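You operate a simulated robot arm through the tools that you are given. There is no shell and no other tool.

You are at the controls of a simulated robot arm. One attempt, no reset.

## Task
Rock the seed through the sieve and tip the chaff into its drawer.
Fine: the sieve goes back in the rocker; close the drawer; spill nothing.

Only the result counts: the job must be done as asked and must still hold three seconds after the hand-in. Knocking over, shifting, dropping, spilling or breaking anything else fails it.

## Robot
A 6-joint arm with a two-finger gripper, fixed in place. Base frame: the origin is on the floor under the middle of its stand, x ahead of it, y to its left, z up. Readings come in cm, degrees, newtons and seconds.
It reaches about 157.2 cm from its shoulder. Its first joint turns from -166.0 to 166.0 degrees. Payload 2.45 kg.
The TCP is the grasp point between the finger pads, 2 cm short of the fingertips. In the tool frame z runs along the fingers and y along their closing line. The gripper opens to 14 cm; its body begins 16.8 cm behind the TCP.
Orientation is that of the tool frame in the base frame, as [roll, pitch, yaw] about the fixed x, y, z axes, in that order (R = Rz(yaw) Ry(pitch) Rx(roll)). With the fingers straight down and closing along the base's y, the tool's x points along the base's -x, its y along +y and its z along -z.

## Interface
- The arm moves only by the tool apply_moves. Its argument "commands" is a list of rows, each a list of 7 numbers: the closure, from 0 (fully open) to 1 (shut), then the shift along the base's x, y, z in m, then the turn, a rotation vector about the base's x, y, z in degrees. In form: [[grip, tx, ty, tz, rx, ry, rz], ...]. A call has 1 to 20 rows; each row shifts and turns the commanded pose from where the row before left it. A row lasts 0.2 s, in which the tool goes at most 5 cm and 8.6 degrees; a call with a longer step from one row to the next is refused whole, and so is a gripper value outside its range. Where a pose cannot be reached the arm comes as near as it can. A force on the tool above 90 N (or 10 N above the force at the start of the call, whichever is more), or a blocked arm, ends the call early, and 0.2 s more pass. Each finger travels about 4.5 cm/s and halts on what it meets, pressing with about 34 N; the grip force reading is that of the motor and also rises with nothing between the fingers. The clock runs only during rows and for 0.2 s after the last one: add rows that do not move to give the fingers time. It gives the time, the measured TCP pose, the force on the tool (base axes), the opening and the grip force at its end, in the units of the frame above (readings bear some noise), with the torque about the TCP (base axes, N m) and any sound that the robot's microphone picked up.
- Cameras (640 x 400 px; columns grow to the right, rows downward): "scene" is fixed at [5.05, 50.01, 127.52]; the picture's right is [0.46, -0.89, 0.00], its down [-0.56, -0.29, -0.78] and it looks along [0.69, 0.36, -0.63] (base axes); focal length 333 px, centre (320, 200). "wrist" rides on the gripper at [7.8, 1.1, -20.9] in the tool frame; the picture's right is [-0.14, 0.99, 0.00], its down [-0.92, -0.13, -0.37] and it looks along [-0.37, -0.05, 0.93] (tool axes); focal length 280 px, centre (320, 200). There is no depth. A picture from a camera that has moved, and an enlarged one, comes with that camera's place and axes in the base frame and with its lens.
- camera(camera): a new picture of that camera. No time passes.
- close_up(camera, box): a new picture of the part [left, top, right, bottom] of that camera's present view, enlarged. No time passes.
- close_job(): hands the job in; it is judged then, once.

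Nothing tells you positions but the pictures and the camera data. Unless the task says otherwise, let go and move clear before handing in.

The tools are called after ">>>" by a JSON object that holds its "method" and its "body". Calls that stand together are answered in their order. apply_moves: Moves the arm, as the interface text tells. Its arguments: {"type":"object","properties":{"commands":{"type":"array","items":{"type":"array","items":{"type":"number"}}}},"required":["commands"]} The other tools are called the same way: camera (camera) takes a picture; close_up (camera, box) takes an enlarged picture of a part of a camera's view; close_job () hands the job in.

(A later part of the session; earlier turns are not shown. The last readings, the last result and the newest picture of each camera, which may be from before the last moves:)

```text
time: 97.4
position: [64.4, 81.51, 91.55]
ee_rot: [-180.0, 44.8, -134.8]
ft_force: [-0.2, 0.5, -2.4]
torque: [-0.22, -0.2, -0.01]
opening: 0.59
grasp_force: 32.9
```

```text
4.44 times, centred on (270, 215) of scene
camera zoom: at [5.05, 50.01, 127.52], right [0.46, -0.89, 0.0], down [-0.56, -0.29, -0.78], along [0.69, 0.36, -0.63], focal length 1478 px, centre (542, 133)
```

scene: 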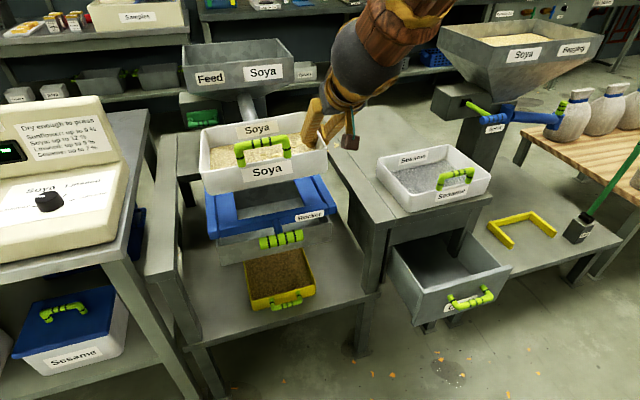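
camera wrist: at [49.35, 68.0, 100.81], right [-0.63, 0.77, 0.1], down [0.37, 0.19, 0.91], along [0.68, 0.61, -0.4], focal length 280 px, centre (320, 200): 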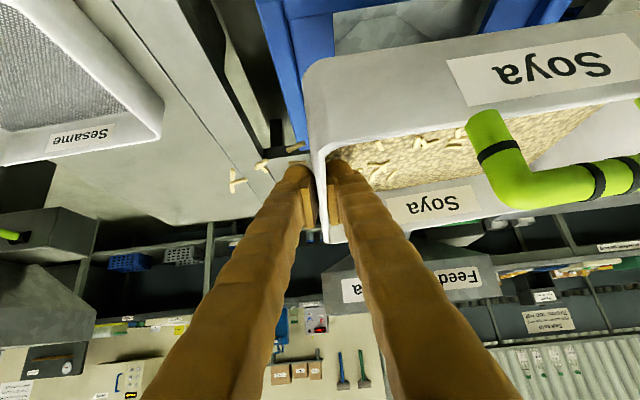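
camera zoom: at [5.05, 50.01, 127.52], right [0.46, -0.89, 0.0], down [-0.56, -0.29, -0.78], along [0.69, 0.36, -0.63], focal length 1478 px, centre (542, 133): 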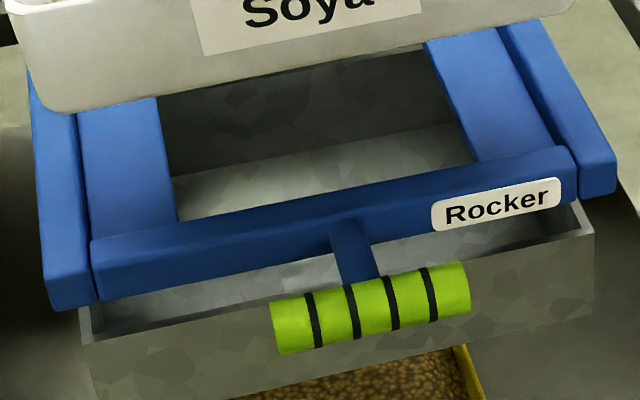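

The plan for carrying: ease forward and up, then move right while yawing the sieve −30° so the arm avoids an awkward wrist alignment. I'll do the first two stages gently and check that the sieve stays level.

>>> {"method": "apply_moves", "body": {"commands": [[1, -0.01, -0.01, 0.015, 0, 0, 0], [1, -0.014, -0.014, 0.02, 0, 0, 0], [1, -0.014, -0.014, 0.02, 0, 0, 0], [1, 0.0106, -0.0176, 0.006, 0, 0, -3], [1, 0.0212, -0.0282, 0.006, 0, 0, -3], [1, 0.0212, -0.0282, 0.006, 0, 0, -3], [1, 0.0212, -0.0282, 0.006, 0, 0, -3], [1, 0.0212, -0.0282, 0.006, 0, 0, -3], [1, 0, 0, 0, 0, 0, 0]]}}

>>> {"method": "camera", "body": {"camera": "scene"}}

```text
time: 99.4
position: [70.41, 64.78, 100.23]
ee_rot: [180.0, 44.8, -150.1]
ft_force: [0.0, 0.4, -2.4]
torque: [-0.23, -0.12, 0.01]
opening: 0.6
grasp_force: 32.7
```

```text
taken
```

scene: 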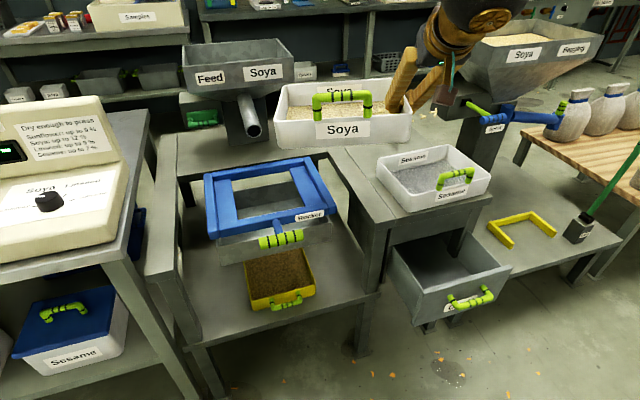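

The sieve is level and steady. Continuing to the right with the rest of the yaw, ending high behind the drawer.

>>> {"method": "apply_moves", "body": {"commands": [[1, 0.0212, -0.0282, 0.004, 0, 0, -3], [1, 0.0212, -0.0282, 0.004, 0, 0, -3], [1, 0.0212, -0.0282, 0.004, 0, 0, -3], [1, 0.0212, -0.0282, 0.004, 0, 0, -3], [1, 0.0212, -0.0282, 0.004, 0, 0, -3], [1, 0.0192, -0.0192, 0.002, 0, 0, 0], [1, 0.0192, -0.0192, 0.002, 0, 0, 0], [1, 0.0192, -0.0192, 0.002, 0, 0, 0], [1, 0.0192, -0.0192, 0.002, 0, 0, 0], [1, 0.0192, -0.0192, 0, 0, 0, 0], [1, 0, 0, 0, 0, 0, 0]]}}

>>> {"method": "camera", "body": {"camera": "scene"}}

>>> {"method": "camera", "body": {"camera": "wrist"}}

```text
time: 101.8
position: [90.7, 41.06, 103.22]
ee_rot: [-179.9, 44.8, -164.8]
ft_force: [0.0, -0.1, -2.3]
torque: [-0.29, -0.08, -0.01]
opening: 0.65
grasp_force: 33.2
```

```text
taken
```

scene: 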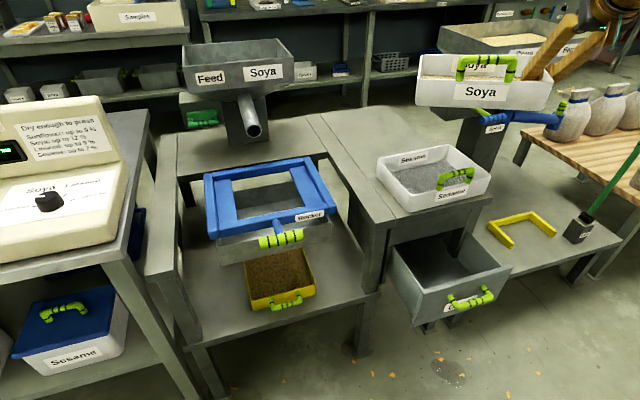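

```text
taken
camera wrist: at [70.83, 36.92, 112.42], right [-0.16, 0.98, 0.1], down [0.41, -0.02, 0.91], along [0.9, 0.19, -0.4], focal length 280 px, centre (320, 200)
```

wrist: 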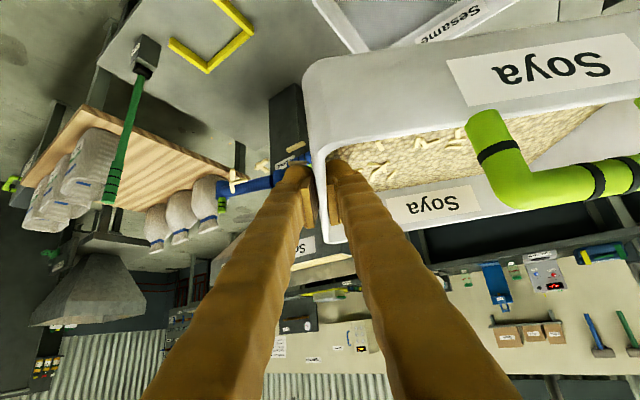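

In position: sieve level, well above the sesame sieve. Now I'll begin to tip by 20° while drawing forward toward the drawer, in small steps.

>>> {"method": "apply_moves", "body": {"commands": [[1, -0.0131, -0.0131, 0, -1.77, 1.77, 0], [1, -0.0131, -0.0131, 0, -1.77, 1.77, 0], [1, -0.0141, -0.0141, -0.001, -1.77, 1.77, 0], [1, -0.0141, -0.0141, -0.001, -1.77, 1.77, 0], [1, -0.0148, -0.0148, -0.005, -1.77, 1.77, 0], [1, -0.0148, -0.0148, -0.005, -1.77, 1.77, 0], [1, -0.0152, -0.0152, -0.005, -1.77, 1.77, 0], [1, -0.0152, -0.0152, -0.005, -1.77, 1.77, 0], [1, 0, 0, 0, 0, 0, 0]]}}

>>> {"method": "camera", "body": {"camera": "scene"}}

```text
time: 103.8
position: [79.02, 29.79, 101.06]
ee_rot: [-168.9, 26.8, -158.3]
ft_force: [0.4, -0.7, -2.6]
torque: [-0.27, -0.1, -0.01]
opening: 0.61
grasp_force: 33.1
```

```text
taken
```

scene: 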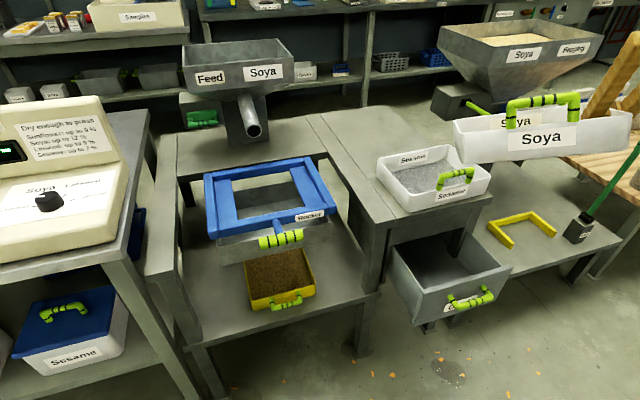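

No complaint from the arm and the weight is unchanged. Next to 30° with the low corner now coming over the drawer.

>>> {"method": "apply_moves", "body": {"commands": [[1, -0.0141, -0.0141, -0.01, -1.77, 1.77, 0], [1, -0.0141, -0.0141, -0.01, -1.77, 1.77, 0], [1, -0.0106, -0.0106, -0.02, -1.77, 1.77, 0], [1, -0.0106, -0.0106, -0.02, -1.77, 1.77, 0], [1, 0, 0, 0, 0, 0, 0]]}}

>>> {"method": "camera", "body": {"camera": "scene"}}

```text
time: 105.0
position: [73.97, 24.62, 94.81]
ee_rot: [-164.8, 17.6, -156.8]
ft_force: [0.6, 0.6, -2.4]
torque: [-0.25, -0.09, 0.02]
opening: 0.62
grasp_force: 33.3
```

```text
taken
```

scene: 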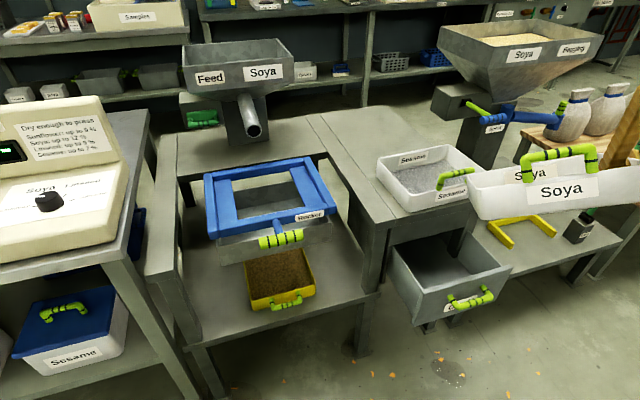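

The low corner projects right where I computed, over the drawer. Tipping on to 50° while lowering toward it.

>>> {"method": "apply_moves", "body": {"commands": [[1, -0.0021, -0.0021, -0.012, -1.77, 1.77, 0], [1, -0.0021, -0.0021, -0.012, -1.77, 1.77, 0], [1, -0.0021, -0.0021, -0.012, -1.77, 1.77, 0], [1, -0.0021, -0.0021, -0.012, -1.77, 1.77, 0], [1, 0.00265, 0.00265, -0.01, -1.77, 1.77, 0], [1, 0.00265, 0.00265, -0.01, -1.77, 1.77, 0], [1, 0.00265, 0.00265, -0.01, -1.77, 1.77, 0], [1, 0.00265, 0.00265, -0.01, -1.77, 1.77, 0]]}}

>>> {"method": "camera", "body": {"camera": "scene"}}

>>> {"method": "close_up", "body": {"camera": "scene", "box": [370, 130, 640, 340]}}

```text
time: 106.8
position: [74.24, 24.88, 86.08]
ee_rot: [-157.4, -1.0, -155.8]
ft_force: [-0.1, 0.2, -2.8]
torque: [-0.2, -0.13, 0.02]
opening: 0.62
grasp_force: 33.0
```

```text
taken
```

scene: 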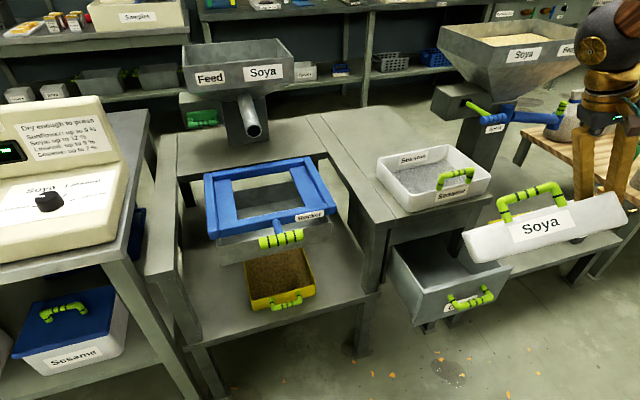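

```text
1.90 times, centred on (505, 235) of scene
camera zoom: at [5.05, 50.01, 127.52], right [0.46, -0.89, 0.0], down [-0.56, -0.29, -0.78], along [0.69, 0.36, -0.63], focal length 634 px, centre (-32, 133)
```

zoom: 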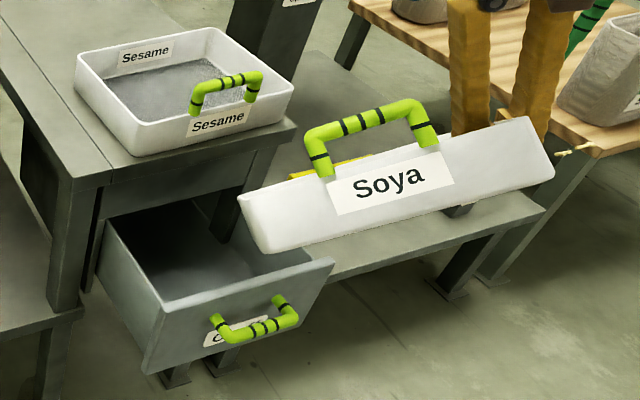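

At 50° nothing is pouring yet and the weight is unchanged; the low corner hangs over the drawer. Continuing to 60°.

>>> {"method": "apply_moves", "body": {"commands": [[1, 0.0046, 0.0046, -0.005, -1.77, 1.77, 0], [1, 0.0046, 0.0046, -0.005, -1.77, 1.77, 0], [1, 0.0046, 0.0046, -0.005, -1.77, 1.77, 0], [1, 0.0046, 0.0046, -0.005, -1.77, 1.77, 0]]}}

>>> {"method": "close_up", "body": {"camera": "scene", "box": [370, 130, 640, 340]}}

>>> {"method": "camera", "body": {"camera": "wrist"}}

```text
time: 107.8
position: [76.27, 26.68, 84.13]
ee_rot: [-153.8, -10.5, -156.2]
ft_force: [-0.1, -0.3, -2.7]
torque: [-0.18, -0.17, -0.01]
opening: 0.6
grasp_force: 33.1
```

```text
1.90 times, centred on (505, 235) of scene
camera zoom: at [5.05, 50.01, 127.52], right [0.46, -0.89, 0.0], down [-0.56, -0.29, -0.78], along [0.69, 0.36, -0.63], focal length 634 px, centre (-32, 133)
```

zoom: 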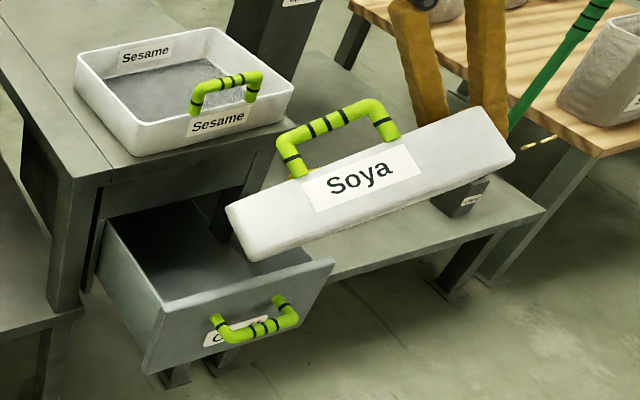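

```text
taken
camera wrist: at [68.04, 34.38, 103.42], right [-0.31, 0.84, -0.45], down [0.87, 0.44, 0.21], along [0.38, -0.33, -0.86], focal length 280 px, centre (320, 200)
```

wrist: 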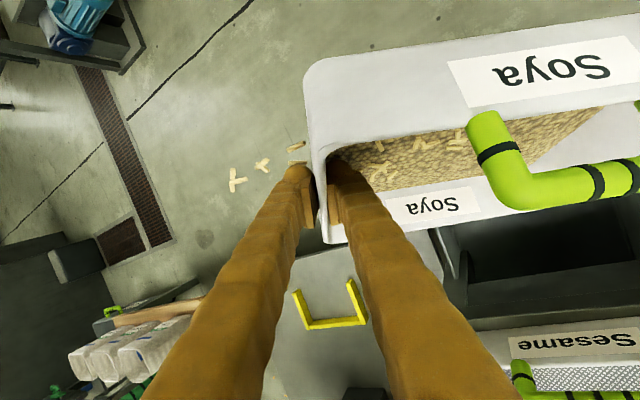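

Still holding at 60°, with clear space all round. Continuing to 70°.

>>> {"method": "apply_moves", "body": {"commands": [[1, 0.0057, 0.0057, 0.0035, -1.77, 1.77, 0], [1, 0.0057, 0.0057, 0.0035, -1.77, 1.77, 0], [1, 0.0057, 0.0057, 0.0035, -1.77, 1.77, 0], [1, 0.0057, 0.0057, 0.0035, -1.77, 1.77, 0]]}}

>>> {"method": "close_up", "body": {"camera": "scene", "box": [370, 130, 640, 340]}}

>>> {"method": "camera", "body": {"camera": "wrist"}}

```text
time: 108.8
position: [78.39, 28.94, 85.48]
ee_rot: [-150.0, -19.8, -157.1]
ft_force: [-0.5, 0.0, -2.2]
torque: [-0.1, -0.15, 0.02]
opening: 0.59
grasp_force: 32.5
```

```text
1.90 times, centred on (505, 235) of scene
camera zoom: at [5.05, 50.01, 127.52], right [0.46, -0.89, 0.0], down [-0.56, -0.29, -0.78], along [0.69, 0.36, -0.63], focal length 634 px, centre (-32, 133)
```

zoom: 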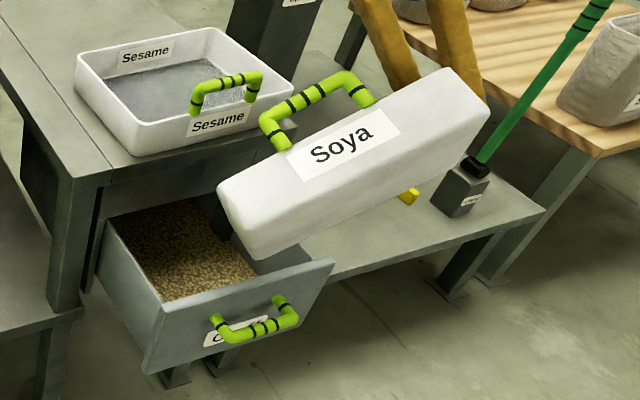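

```text
taken
camera wrist: at [72.68, 39.02, 104.61], right [-0.37, 0.78, -0.51], down [0.89, 0.45, 0.05], along [0.27, -0.44, -0.86], focal length 280 px, centre (320, 200)
```

wrist: 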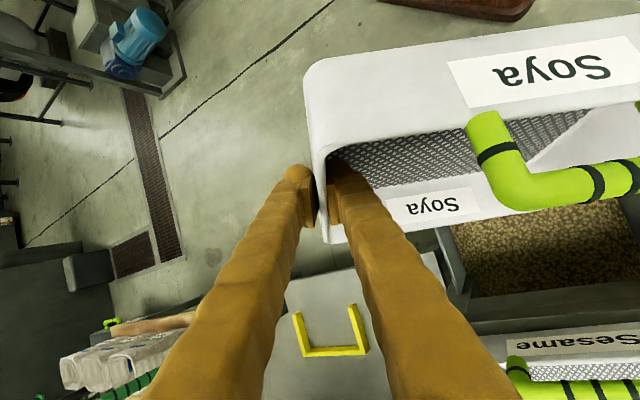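

The chaff dropped into the drawer between 60° and 70°: the sieve's bare mesh shows and the drawer holds a chaff bed. I'll look closely for any spill and for leftovers in the sieve.

>>> {"method": "close_up", "body": {"camera": "wrist", "box": [300, 60, 640, 280]}}

>>> {"method": "close_up", "body": {"camera": "scene", "box": [380, 200, 560, 360]}}

>>> {"method": "camera", "body": {"camera": "scene"}}

```text
1.82 times, centred on (470, 170) of wrist
camera zoom: at [72.68, 39.02, 104.61], right [-0.37, 0.78, -0.51], down [0.89, 0.45, 0.05], along [0.27, -0.44, -0.86], focal length 510 px, centre (47, 254)
```

zoom: 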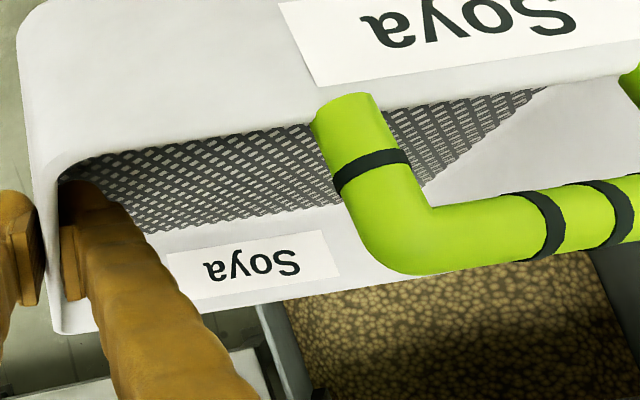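

```text
2.50 times, centred on (470, 280) of scene
camera zoom: at [5.05, 50.01, 127.52], right [0.46, -0.89, 0.0], down [-0.56, -0.29, -0.78], along [0.69, 0.36, -0.63], focal length 832 px, centre (-55, 0)
```

zoom: 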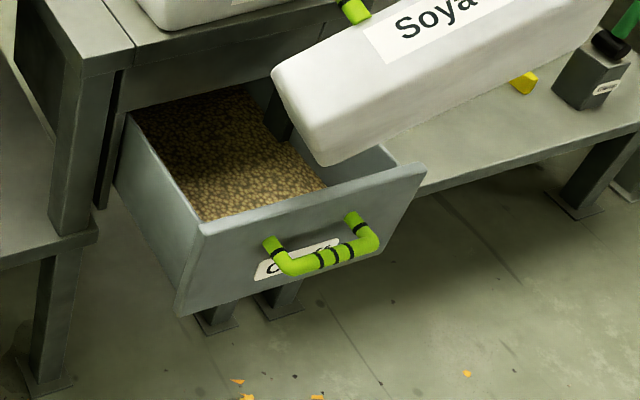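

```text
taken
```

scene: 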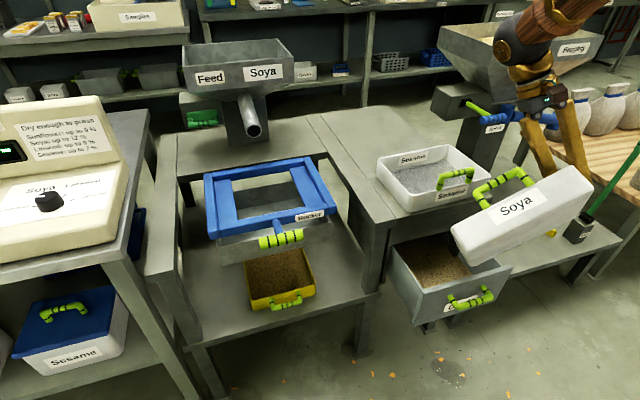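

The mesh is bare, and there's nothing on the floor, drawer edge or cabinet that wasn't there before. I'll hold briefly to let the last of it fall, then un-tip along the same path.

>>> {"method": "apply_moves", "body": {"commands": [[1, 0, 0, 0, 0, 0, 0], [1, 0, 0, 0, 0, 0, 0], [1, 0, 0, 0, 0, 0, 0], [1, -0.0057, -0.0057, -0.0035, 1.77, -1.77, 0], [1, -0.0057, -0.0057, -0.0035, 1.77, -1.77, 0], [1, -0.0057, -0.0057, -0.0035, 1.77, -1.77, 0], [1, -0.0057, -0.0057, -0.0035, 1.77, -1.77, 0], [1, -0.0092, -0.0092, 0.01, 3.54, -3.54, 0], [1, -0.0092, -0.0092, 0.01, 3.54, -3.54, 0], [1, -0.0053, -0.0053, 0.02, 3.54, -3.54, 0], [1, -0.0053, -0.0053, 0.02, 3.54, -3.54, 0], [1, 0.0042, 0.0042, 0.024, 3.54, -3.54, 0], [1, 0.0042, 0.0042, 0.024, 3.54, -3.54, 0], [1, 0, 0, 0, 0, 0, 0]]}}

>>> {"method": "camera", "body": {"camera": "scene"}}

```text
time: 111.8
position: [74.09, 24.73, 94.81]
ee_rot: [-164.8, 17.6, -156.8]
ft_force: [0.1, -0.3, -2.6]
torque: [-0.22, -0.12, 0.01]
opening: 0.6
grasp_force: 32.6
```

```text
taken
```

scene: 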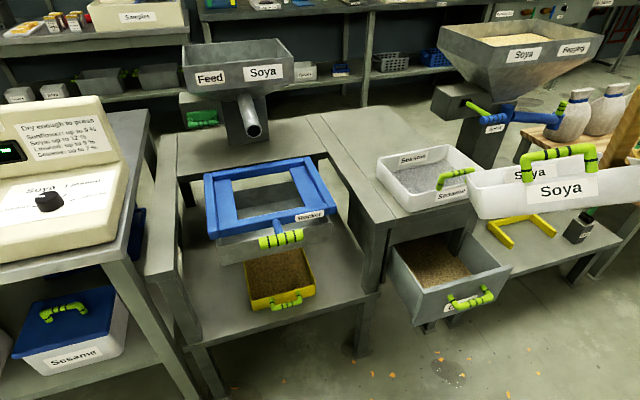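

Exactly back on the path at 30°. Levelling the sieve fully now, moving back and up as before.

>>> {"method": "apply_moves", "body": {"commands": [[1, 0.0106, 0.0106, 0.02, 1.77, -1.77, 0], [1, 0.0106, 0.0106, 0.02, 1.77, -1.77, 0], [1, 0.0141, 0.0141, 0.01, 1.77, -1.77, 0], [1, 0.0141, 0.0141, 0.01, 1.77, -1.77, 0], [1, 0.0152, 0.0152, 0.005, 1.77, -1.77, 0], [1, 0.0152, 0.0152, 0.005, 1.77, -1.77, 0], [1, 0.0148, 0.0148, 0.005, 1.77, -1.77, 0], [1, 0.0148, 0.0148, 0.005, 1.77, -1.77, 0], [1, 0.0141, 0.0141, 0.001, 1.77, -1.77, 0], [1, 0.0141, 0.0141, 0.001, 1.77, -1.77, 0], [1, 0.0131, 0.0131, 0, 1.77, -1.77, 0], [1, 0.0131, 0.0131, 0, 1.77, -1.77, 0], [1, 0, 0, 0, 0, 0, 0]]}}

```text
time: 114.6
position: [90.61, 41.16, 103.07]
ee_rot: [180.0, 44.8, -165.0]
ft_force: [-0.2, 0.0, -1.5]
torque: [-0.23, -0.05, 0.0]
opening: 0.61
grasp_force: 33.1
```

The sieve is level again. I'll retrace the carry path back toward the rocker.

>>> {"method": "apply_moves", "body": {"commands": [[1, -0.0192, 0.0192, 0, 0, 0, 0], [1, -0.0192, 0.0192, -0.002, 0, 0, 0], [1, -0.0192, 0.0192, -0.002, 0, 0, 0], [1, -0.0192, 0.0192, -0.002, 0, 0, 0], [1, -0.0192, 0.0192, -0.002, 0, 0, 0], [1, -0.0212, 0.0282, -0.004, 0, 0, 3], [1, -0.0212, 0.0282, -0.004, 0, 0, 3], [1, -0.0212, 0.0282, -0.004, 0, 0, 3], [1, -0.0212, 0.0282, -0.004, 0, 0, 3], [1, -0.0212, 0.0282, -0.004, 0, 0, 3], [1, -0.0212, 0.0282, -0.006, 0, 0, 3], [1, -0.0212, 0.0282, -0.006, 0, 0, 3], [1, -0.0212, 0.0282, -0.006, 0, 0, 3], [1, -0.0212, 0.0282, -0.006, 0, 0, 3], [1, -0.0106, 0.0176, -0.006, 0, 0, 3], [1, 0, 0, 0, 0, 0, 0]]}}

>>> {"method": "camera", "body": {"camera": "scene"}}

>>> {"method": "camera", "body": {"camera": "wrist"}}

```text
time: 118.0
position: [60.77, 77.7, 97.22]
ee_rot: [179.9, 44.8, -134.9]
ft_force: [-0.2, -0.5, -2.2]
torque: [-0.17, -0.18, 0.02]
opening: 0.62
grasp_force: 33.1
```

```text
taken
```

scene: 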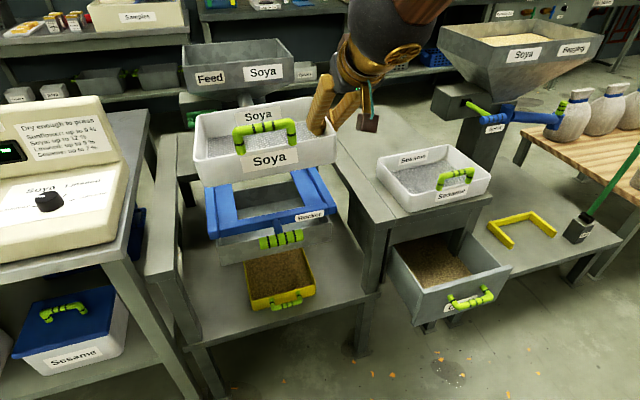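

```text
taken
camera wrist: at [45.72, 64.29, 106.48], right [-0.63, 0.77, 0.1], down [0.37, 0.19, 0.91], along [0.68, 0.61, -0.4], focal length 280 px, centre (320, 200)
```

wrist: 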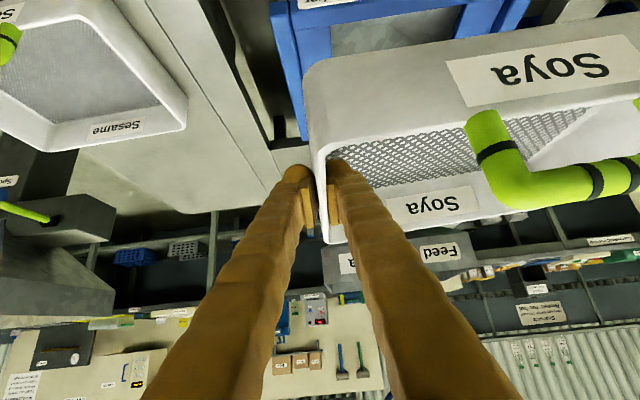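

The sieve is empty, and its position in the clamp looks identical to when I picked it up. I'll retrace down toward the seat, going under the spout line, and pause just above the ledges.

>>> {"method": "apply_moves", "body": {"commands": [[1, 0.013, 0.013, -0.02, 0, 0, 0], [1, 0.013, 0.013, -0.02, 0, 0, 0], [1, 0.0105, 0.0125, -0.0165, 0, 0, 0], [1, 0, 0, -0.03, 0, 0, 0], [1, 0, 0, -0.03, 0, 0, 0], [1, 0.005, 0.005, -0.025, 0, 0, 0], [1, 0.01, 0.01, -0.018, 0, 0, 0], [1, 0.01, 0.01, -0.012, 0, 0, 0], [1, 0.01, 0.01, -0.004, 0, 0, 0], [1, 0, 0, 0, 0, 0, 0]]}}

>>> {"method": "close_up", "body": {"camera": "scene", "box": [180, 100, 360, 260]}}

```text
time: 120.2
position: [68.03, 85.18, 79.69]
ee_rot: [-179.9, 44.8, -135.1]
ft_force: [0.4, 1.8, -2.3]
torque: [-0.18, -0.16, -0.02]
opening: 0.6
grasp_force: 32.7
```

```text
2.50 times, centred on (270, 180) of scene
camera zoom: at [5.05, 50.01, 127.52], right [0.46, -0.89, 0.0], down [-0.56, -0.29, -0.78], along [0.69, 0.36, -0.63], focal length 832 px, centre (445, 250)
```

zoom: 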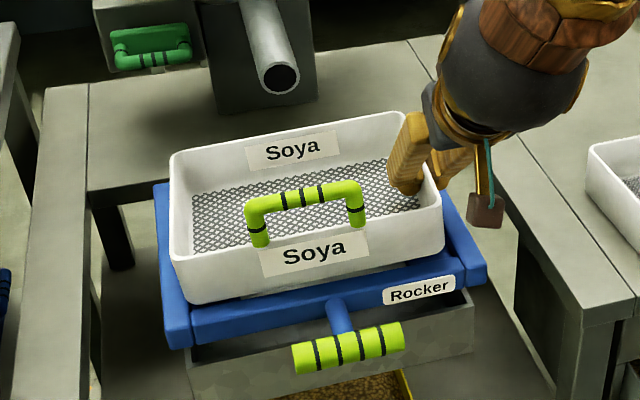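

Just above the ledges and aligned. I'll slide the last 2.6 cm back and lower it onto the seat slowly, watching the contact force.

>>> {"method": "apply_moves", "body": {"commands": [[1, 0.01, 0.0084, 0, 0, 0, 0], [1, 0.01, 0.0084, -0.002, 0, 0, 0], [1, 0, 0, -0.007, 0, 0, 0], [1, 0, 0, -0.007, 0, 0, 0], [1, 0, 0, -0.007, 0, 0, 0], [1, 0, 0, 0, 0, 0, 0]]}}

>>> {"method": "close_up", "body": {"camera": "scene", "box": [200, 130, 350, 240]}}

```text
time: 121.6
position: [69.89, 86.81, 77.47]
ee_rot: [-179.8, 44.9, -134.9]
ft_force: [-0.1, -1.2, -2.5]
torque: [-0.18, -0.16, 0.2]
opening: 0.61
grasp_force: 32.7
```

```text
3.64 times, centred on (275, 185) of scene
camera zoom: at [5.05, 50.01, 127.52], right [0.46, -0.89, 0.0], down [-0.56, -0.29, -0.78], along [0.69, 0.36, -0.63], focal length 1210 px, centre (484, 254)
```

zoom: 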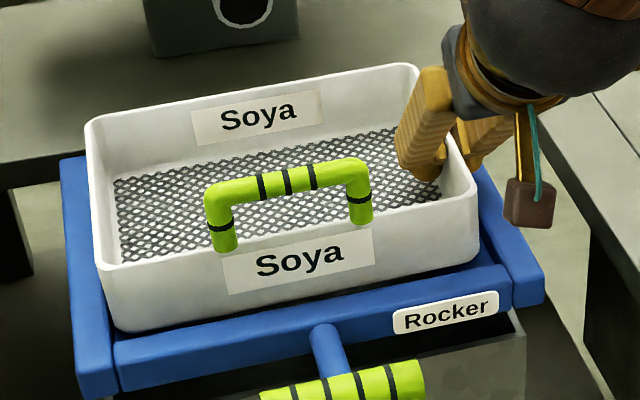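

Nearly seated. Lowering the remaining 1.3 cm in small steps.

>>> {"method": "apply_moves", "body": {"commands": [[1, 0.0005, 0, -0.005, 0, 0, 0], [1, 0, 0, -0.005, 0, 0, 0], [1, 0, 0, -0.003, 0, 0, 0], [1, 0, 0, 0, 0, 0, 0]]}}

>>> {"method": "close_up", "body": {"camera": "scene", "box": [200, 130, 350, 240]}}

```text
time: 122.6
position: [70.1, 86.85, 76.38]
ee_rot: [179.9, 44.9, -135.0]
ft_force: [-2.0, -3.5, 17.7]
torque: [0.59, -0.39, -0.13]
opening: 0.62
grasp_force: 33.0
```

```text
3.64 times, centred on (275, 185) of scene
camera zoom: at [5.05, 50.01, 127.52], right [0.46, -0.89, 0.0], down [-0.56, -0.29, -0.78], along [0.69, 0.36, -0.63], focal length 1210 px, centre (484, 254)
```

zoom: 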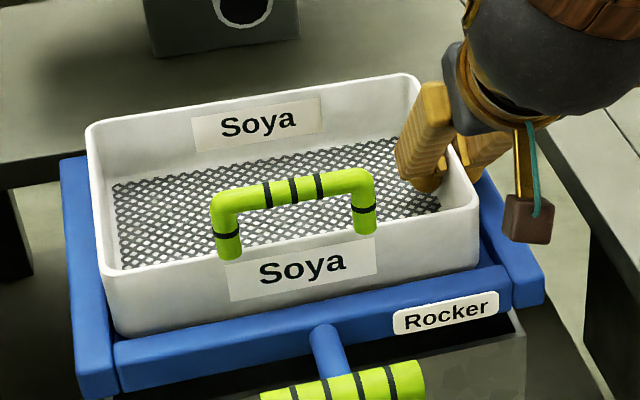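

Seated, with a firm 18 N contact and the same pose as before the lift. I'll relieve the pressure slightly, open the fingers, and check that the sieve sits flat.

>>> {"method": "apply_moves", "body": {"commands": [[1, 0, 0, 0.002, 0, 0, 0], [0.71, 0, 0, 0, 0, 0, 0], [0.71, 0, 0, 0, 0, 0, 0], [0.71, 0, 0, 0, 0, 0, 0], [0.71, 0, 0, 0, 0, 0, 0]]}}

>>> {"method": "close_up", "body": {"camera": "scene", "box": [200, 130, 350, 240]}}

>>> {"method": "close_up", "body": {"camera": "wrist", "box": [240, 60, 520, 250]}}

```text
time: 123.8
position: [69.94, 86.81, 76.29]
ee_rot: [-179.8, 44.8, -135.0]
ft_force: [0.1, 0.8, 0.7]
torque: [-0.03, 0.02, 0.01]
opening: 4.04
grasp_force: 0.0
```

```text
3.64 times, centred on (275, 185) of scene
camera zoom: at [5.05, 50.01, 127.52], right [0.46, -0.89, 0.0], down [-0.56, -0.29, -0.78], along [0.69, 0.36, -0.63], focal length 1210 px, centre (484, 254)
```

zoom: 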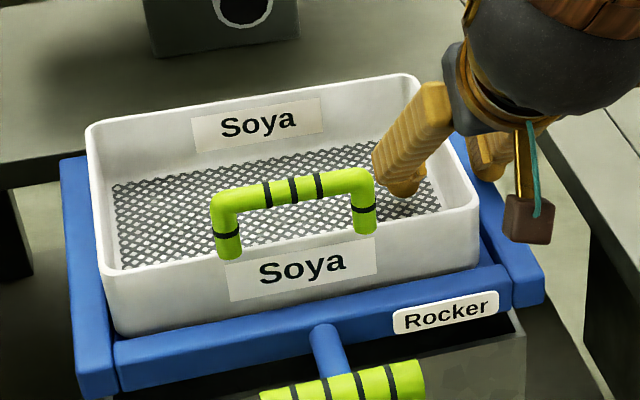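

```text
2.11 times, centred on (380, 155) of wrist
camera zoom: at [54.86, 73.35, 85.59], right [-0.63, 0.77, 0.1], down [0.37, 0.19, 0.91], along [0.68, 0.61, -0.4], focal length 590 px, centre (194, 295)
```

zoom: 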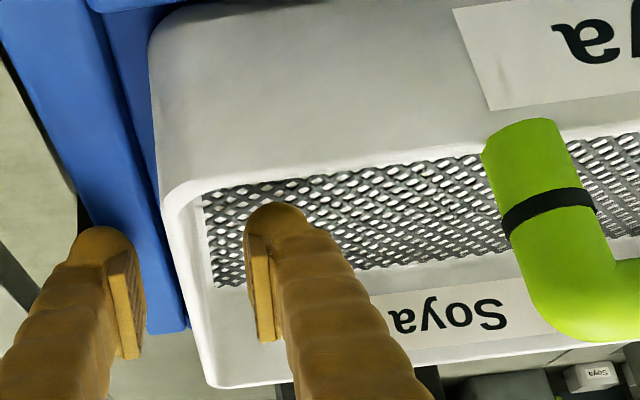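

Released cleanly. I'll back out along the approach line and then compare the sieve's seat with the starting picture.

>>> {"method": "apply_moves", "body": {"commands": [[0.71, -0.007, -0.007, 0.014, 0, 0, 0], [0.71, -0.01, -0.01, 0.018, 0, 0, 0], [0.71, -0.01, -0.01, 0.018, 0, 0, 0], [0.71, -0.01, -0.01, 0.018, 0, 0, 0], [0.71, -0.01, -0.01, 0.025, 0, 0, 0], [0.71, -0.01, -0.01, 0.03, 0, 0, 0], [0.71, 0, 0, 0.03, 0, 0, 0], [0.71, 0, 0, 0.03, 0, 0, 0], [0.71, 0, 0, 0, 0, 0, 0]]}}

>>> {"method": "close_up", "body": {"camera": "scene", "box": [160, 130, 360, 330]}}

>>> {"method": "camera", "body": {"camera": "scene"}}

```text
time: 125.8
position: [64.26, 81.05, 94.52]
ee_rot: [-179.8, 44.8, -134.9]
ft_force: [0.5, -0.5, 1.2]
torque: [0.02, -0.01, 0.05]
opening: 4.04
grasp_force: 0.0
```

```text
2.00 times, centred on (260, 230) of scene
camera zoom: at [5.05, 50.01, 127.52], right [0.46, -0.89, 0.0], down [-0.56, -0.29, -0.78], along [0.69, 0.36, -0.63], focal length 665 px, centre (440, 140)
```

zoom: 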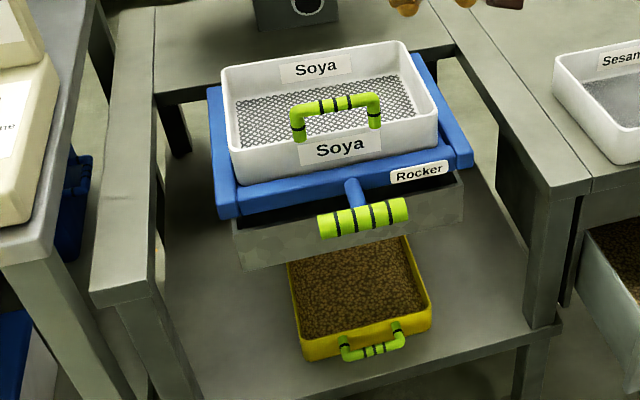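

```text
taken
```

scene: 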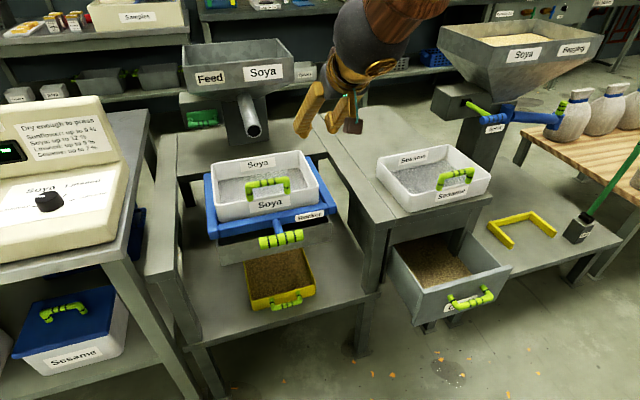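

The sieve is back in the rocker about half a centimetre left of where it began. I'll zoom in to see whether it sits flat between the rails.

>>> {"method": "close_up", "body": {"camera": "scene", "box": [200, 140, 340, 240]}}

>>> {"method": "close_up", "body": {"camera": "scene", "box": [205, 195, 265, 240]}}

>>> {"method": "close_up", "body": {"camera": "scene", "box": [285, 170, 345, 225]}}

>>> {"method": "camera", "body": {"camera": "wrist"}}

```text
4.00 times, centred on (270, 190) of scene
camera zoom: at [5.05, 50.01, 127.52], right [0.46, -0.89, 0.0], down [-0.56, -0.29, -0.78], along [0.69, 0.36, -0.63], focal length 1330 px, centre (520, 240)
```

zoom: 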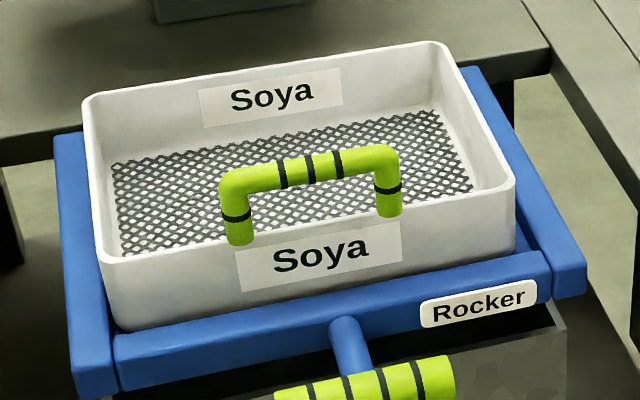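

```text
8.89 times, centred on (235, 218) of scene
camera zoom: at [5.05, 50.01, 127.52], right [0.46, -0.89, 0.0], down [-0.56, -0.29, -0.78], along [0.69, 0.36, -0.63], focal length 2957 px, centre (1076, 44)
```

zoom: 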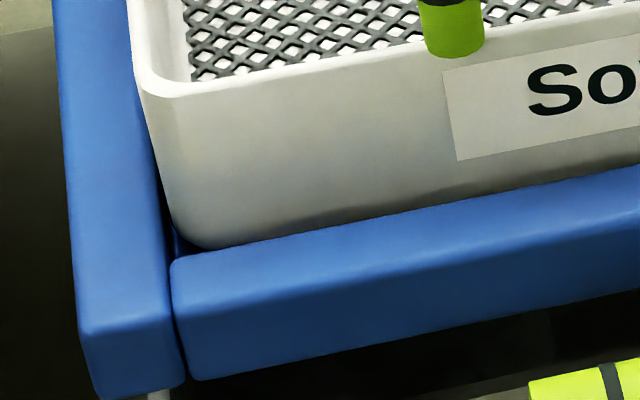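

```text
7.27 times, centred on (315, 198) of scene
camera zoom: at [5.05, 50.01, 127.52], right [0.46, -0.89, 0.0], down [-0.56, -0.29, -0.78], along [0.69, 0.36, -0.63], focal length 2419 px, centre (356, 218)
```

zoom: 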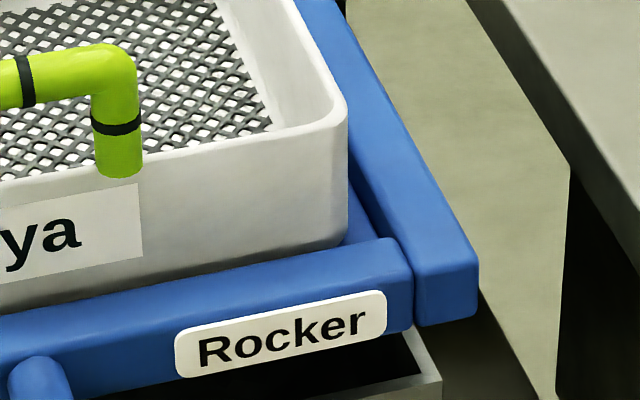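

```text
taken
camera wrist: at [49.17, 67.62, 103.7], right [-0.63, 0.77, 0.1], down [0.37, 0.19, 0.91], along [0.68, 0.61, -0.4], focal length 280 px, centre (320, 200)
```

wrist: 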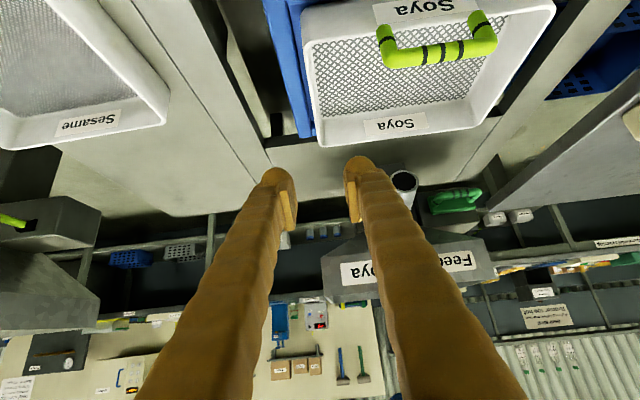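

The sieve sits flat on both ledges between the rails, so that part is done. Now for the drawer: I'll straighten the tool, close the fingers, and move to a point in front of the drawer handle, high up first.

>>> {"method": "apply_moves", "body": {"commands": [[1, 0, -0.035, 0.01, 0, 0, 0], [1, 0, -0.04, 0, -5.3, 5.3, 0], [1, 0, -0.04, 0, -5.3, 5.3, 0], [1, 0, -0.04, 0, -5.3, 5.3, 0], [1, 0, -0.04, 0, -5.3, 5.3, 0], [1, 0, -0.04, 0, -5.3, 5.3, 0], [1, 0, -0.04, 0, -5.3, 5.3, 0], [1, 0, -0.045, 0, 0, 0, 0], [1, 0, -0.045, 0, 0, 0, 0], [1, 0, -0.045, 0, 0, 0, 0], [1, 0, -0.045, 0, 0, 0, 0], [1, 0, 0, 0, 0, 0, 0]]}}

>>> {"method": "camera", "body": {"camera": "wrist"}}

>>> {"method": "camera", "body": {"camera": "scene"}}

```text
time: 128.4
position: [64.38, 36.44, 95.47]
ee_rot: [-180.0, -0.2, -135.0]
ft_force: [-0.7, 0.5, 0.1]
torque: [0.03, 0.0, 0.02]
opening: 0.0
grasp_force: 28.8
out of reach, approached as far as the arm can: row 2
```

```text
taken
camera wrist: at [58.2, 31.86, 116.39], right [-0.6, 0.8, 0.0], down [0.74, 0.56, 0.37], along [0.29, 0.22, -0.93], focal length 280 px, centre (320, 200)
```

wrist: 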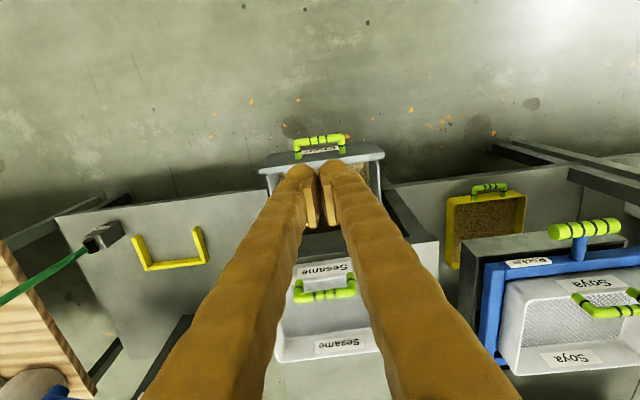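

```text
taken
```

scene: 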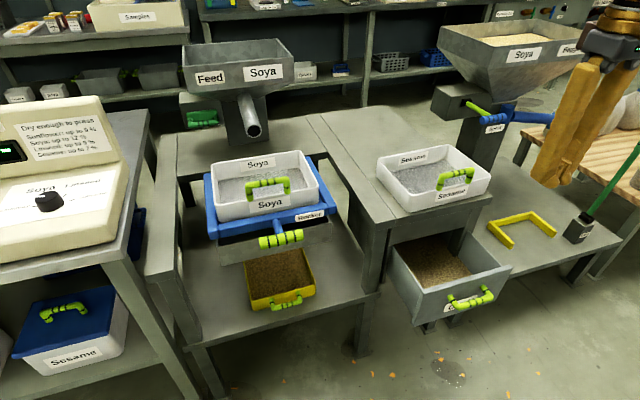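

The handle bar is now near dd 73.9, w 20. I'll come down just in front of it with the closed fingers.

>>> {"method": "apply_moves", "body": {"commands": [[1, -0.006, -0.0095, -0.02, 0, 0, 0], [1, 0, 0, -0.045, 0, 0, 0], [1, 0, 0, -0.045, 0, 0, 0], [1, 0, 0, -0.045, 0, 0, 0], [1, 0, 0, -0.045, 0, 0, 0], [1, 0, 0, -0.045, 0, 0, 0], [1, 0, 0, -0.045, 0, 0, 0], [1, 0, 0, -0.045, 0, 0, 0], [1, 0, 0, -0.04, 0, 0, 0], [1, 0, 0, -0.02, 0, 0, 0], [1, 0, 0, 0, 0, 0, 0]]}}

>>> {"method": "camera", "body": {"camera": "wrist"}}

>>> {"method": "close_up", "body": {"camera": "scene", "box": [360, 180, 560, 340]}}

```text
time: 130.8
position: [64.04, 35.23, 56.14]
ee_rot: [179.9, -0.2, -135.1]
ft_force: [0.0, 0.3, 0.3]
torque: [-0.01, -0.04, 0.0]
opening: 0.01
grasp_force: 29.7
```

```text
taken
camera wrist: at [57.82, 30.64, 76.97], right [-0.6, 0.8, 0.0], down [0.74, 0.56, 0.37], along [0.29, 0.22, -0.93], focal length 280 px, centre (320, 200)
```

wrist: 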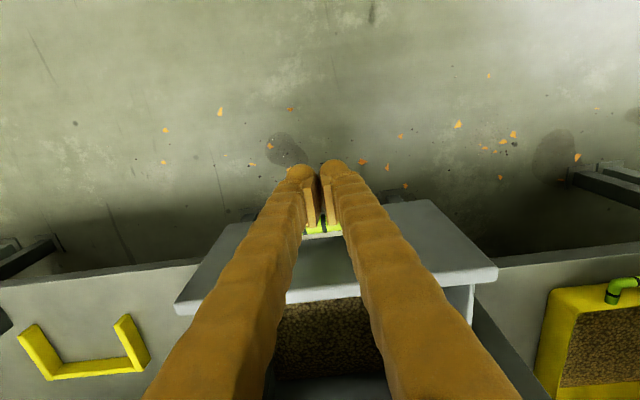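

```text
2.50 times, centred on (460, 260) of scene
camera zoom: at [5.05, 50.01, 127.52], right [0.46, -0.89, 0.0], down [-0.56, -0.29, -0.78], along [0.69, 0.36, -0.63], focal length 832 px, centre (-30, 50)
```

zoom: 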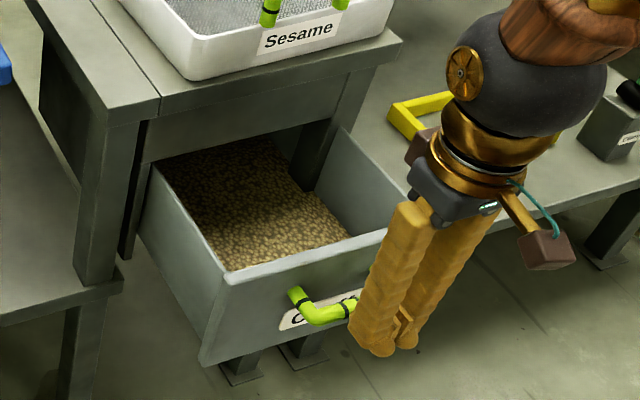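

The closed fingers are just in front of the handle bar. I'll drop another 1.5 cm and push straight in, in 1 cm steps.

>>> {"method": "apply_moves", "body": {"commands": [[1, 0, 0, -0.015, 0, 0, 0], [1, 0.007, 0.007, 0, 0, 0, 0], [1, 0.007, 0.007, 0, 0, 0, 0], [1, 0.007, 0.007, 0, 0, 0, 0], [1, 0.007, 0.007, 0, 0, 0, 0], [1, 0.007, 0.007, 0, 0, 0, 0], [1, 0.007, 0.007, 0, 0, 0, 0]]}}

>>> {"method": "close_up", "body": {"camera": "scene", "box": [360, 180, 560, 340]}}

>>> {"method": "close_up", "body": {"camera": "wrist", "box": [220, 140, 440, 290]}}

```text
time: 132.4
position: [68.2, 39.77, 54.61]
ee_rot: [180.0, -0.2, -135.0]
ft_force: [-0.1, -0.6, 0.9]
torque: [-0.03, -0.02, 0.02]
opening: 0.0
grasp_force: 29.6
```

```text
2.50 times, centred on (460, 260) of scene
camera zoom: at [5.05, 50.01, 127.52], right [0.46, -0.89, 0.0], down [-0.56, -0.29, -0.78], along [0.69, 0.36, -0.63], focal length 832 px, centre (-30, 50)
```

zoom: 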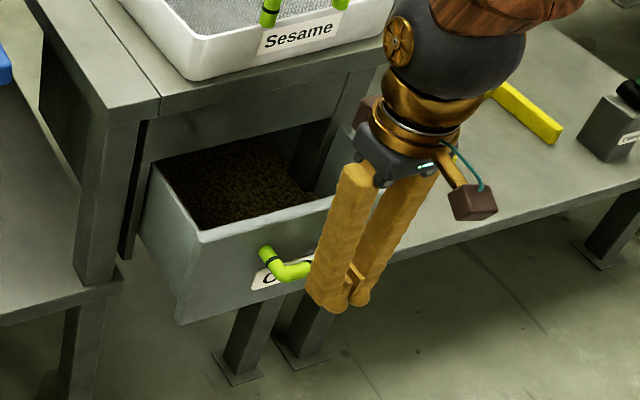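

```text
2.67 times, centred on (330, 215) of wrist
camera zoom: at [62.01, 35.06, 75.4], right [-0.6, 0.8, 0.0], down [0.74, 0.56, 0.37], along [0.29, 0.22, -0.93], focal length 748 px, centre (293, 160)
```

zoom: 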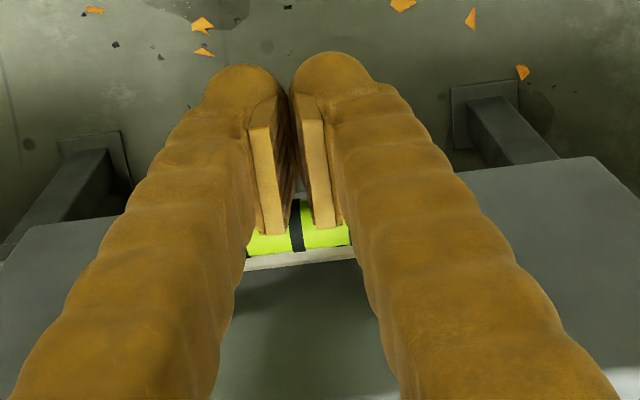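

The drawer slides in smoothly. I'll push another 5 cm with the tool vertical, still clear of the cabinet edge.

>>> {"method": "apply_moves", "body": {"commands": [[1, 0.007, 0.007, 0, 0, 0, 0], [1, 0.007, 0.007, 0, 0, 0, 0], [1, 0.007, 0.007, 0, 0, 0, 0], [1, 0.007, 0.007, 0, 0, 0, 0], [1, 0.007, 0.007, 0, 0, 0, 0], [1, 0, 0, 0, 0, 0, 0]]}}

>>> {"method": "close_up", "body": {"camera": "scene", "box": [360, 140, 560, 300]}}

```text
time: 133.8
position: [71.93, 43.15, 54.63]
ee_rot: [180.0, -0.1, -135.0]
ft_force: [0.5, 0.2, 0.2]
torque: [0.0, 0.02, -0.03]
opening: 0.01
grasp_force: 29.4
```

```text
2.50 times, centred on (460, 220) of scene
camera zoom: at [5.05, 50.01, 127.52], right [0.46, -0.89, 0.0], down [-0.56, -0.29, -0.78], along [0.69, 0.36, -0.63], focal length 832 px, centre (-30, 150)
```

zoom: 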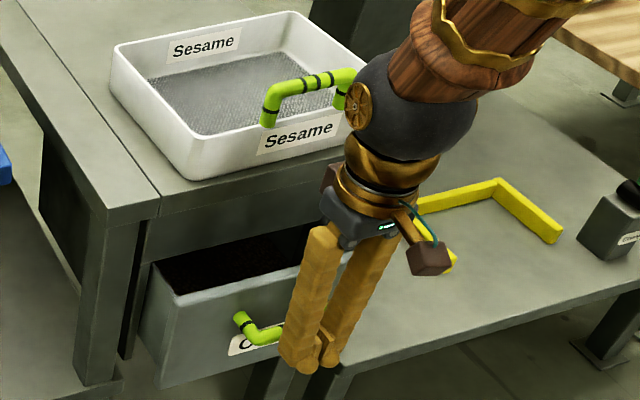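

About 5 cm remain. To keep the gripper body away from the cabinet edge and the sesame sieve, I'll back off 2 cm, lean the tool 25° forward, and then continue pushing.

>>> {"method": "apply_moves", "body": {"commands": [[1, -0.014, -0.014, 0, 0, 0, 0], [1, 0, 0, 0, 4.42, -4.42, 0], [1, 0, 0, 0, 4.42, -4.42, 0], [1, 0, 0, 0, 4.42, -4.42, 0], [1, 0, 0, 0, 4.42, -4.42, 0], [1, 0, 0, 0, 0, 0, 0]]}}

>>> {"method": "camera", "body": {"camera": "wrist"}}

```text
time: 135.2
position: [72.05, 39.29, 54.23]
ee_rot: [-174.7, 18.1, -134.6]
ft_force: [0.2, -0.2, -0.3]
torque: [0.02, 0.03, -0.01]
opening: 0.0
grasp_force: 29.4
out of reach, approached as far as the arm can: row 4, 5
```

```text
taken
camera wrist: at [60.2, 31.62, 71.43], right [-0.59, 0.81, -0.05], down [0.6, 0.47, 0.65], along [0.54, 0.35, -0.76], focal length 280 px, centre (320, 200)
```

wrist: 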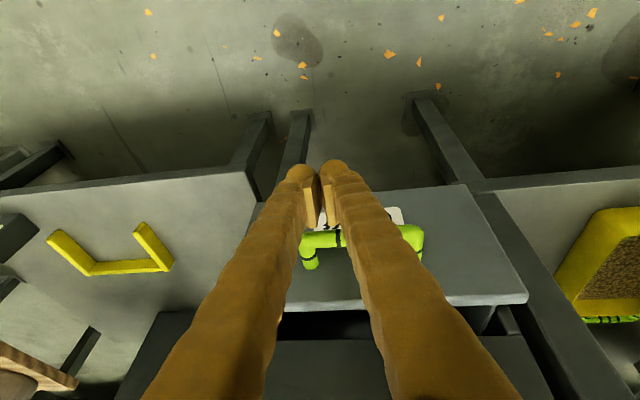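

The lean ran into the inner limit and the tool drifted about 3 cm right with a slight roll, touching nothing. I'll straighten the roll and re-centre on the handle a little farther out.

>>> {"method": "apply_moves", "body": {"commands": [[1, -0.0025, 0.011, 0, 1.18, 1.2, 0.55], [1, -0.0025, 0.011, 0, 1.18, 1.2, 0.55], [1, -0.0025, 0.011, 0, 1.18, 1.2, 0.55], [1, 0, 0, 0, 0, 0, 0]]}}

>>> {"method": "close_up", "body": {"camera": "wrist", "box": [220, 140, 440, 290]}}

```text
time: 136.2
position: [71.34, 42.7, 54.47]
ee_rot: [179.8, 21.4, -134.8]
ft_force: [0.6, -0.1, -0.5]
torque: [-0.04, 0.01, 0.01]
opening: 0.0
grasp_force: 29.3
out of reach, approached as far as the arm can: row 1
```

```text
2.67 times, centred on (330, 215) of wrist
camera zoom: at [60.04, 33.02, 71.0], right [-0.61, 0.79, 0.05], down [0.6, 0.42, 0.68], along [0.51, 0.45, -0.73], focal length 748 px, centre (293, 160)
```

zoom: 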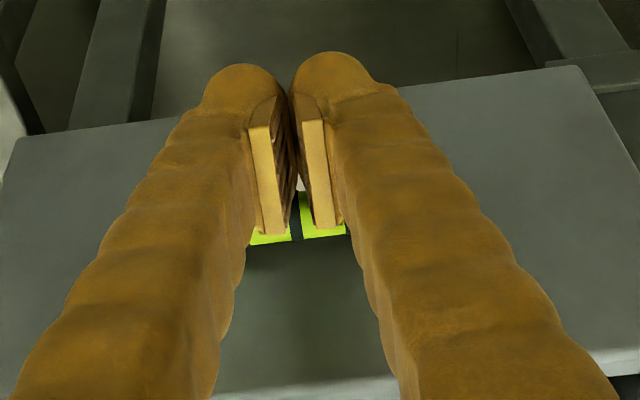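

Centred on the bar with a 21° lean. Continuing the push.

>>> {"method": "apply_moves", "body": {"commands": [[1, 0.007, 0.007, 0, 0, 0, 0], [1, 0.007, 0.007, 0, 0, 0, 0], [1, 0.007, 0.007, 0, 0, 0, 0], [1, 0.007, 0.007, 0, 0, 0, 0], [1, 0.004, 0.004, 0, 0, 0, 0], [1, 0, 0, 0, 0, 0, 0]]}}

>>> {"method": "close_up", "body": {"camera": "scene", "box": [360, 140, 560, 300]}}

>>> {"method": "close_up", "body": {"camera": "wrist", "box": [180, 130, 480, 360]}}

```text
time: 137.6
position: [74.61, 45.97, 54.35]
ee_rot: [179.9, 21.3, -134.8]
ft_force: [-0.5, -0.6, -0.7]
torque: [0.02, 0.0, 0.02]
opening: 0.01
grasp_force: 29.7
```

```text
2.50 times, centred on (460, 220) of scene
camera zoom: at [5.05, 50.01, 127.52], right [0.46, -0.89, 0.0], down [-0.56, -0.29, -0.78], along [0.69, 0.36, -0.63], focal length 832 px, centre (-30, 150)
```

zoom: 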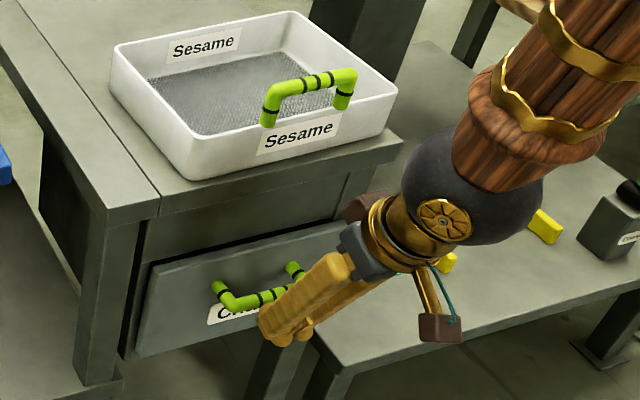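

```text
1.74 times, centred on (330, 245) of wrist
camera zoom: at [63.34, 36.21, 70.89], right [-0.61, 0.79, 0.05], down [0.6, 0.42, 0.68], along [0.51, 0.45, -0.73], focal length 488 px, centre (303, 122)
```

zoom: 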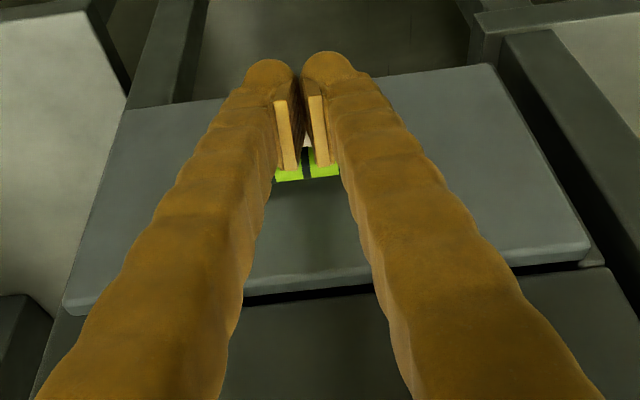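

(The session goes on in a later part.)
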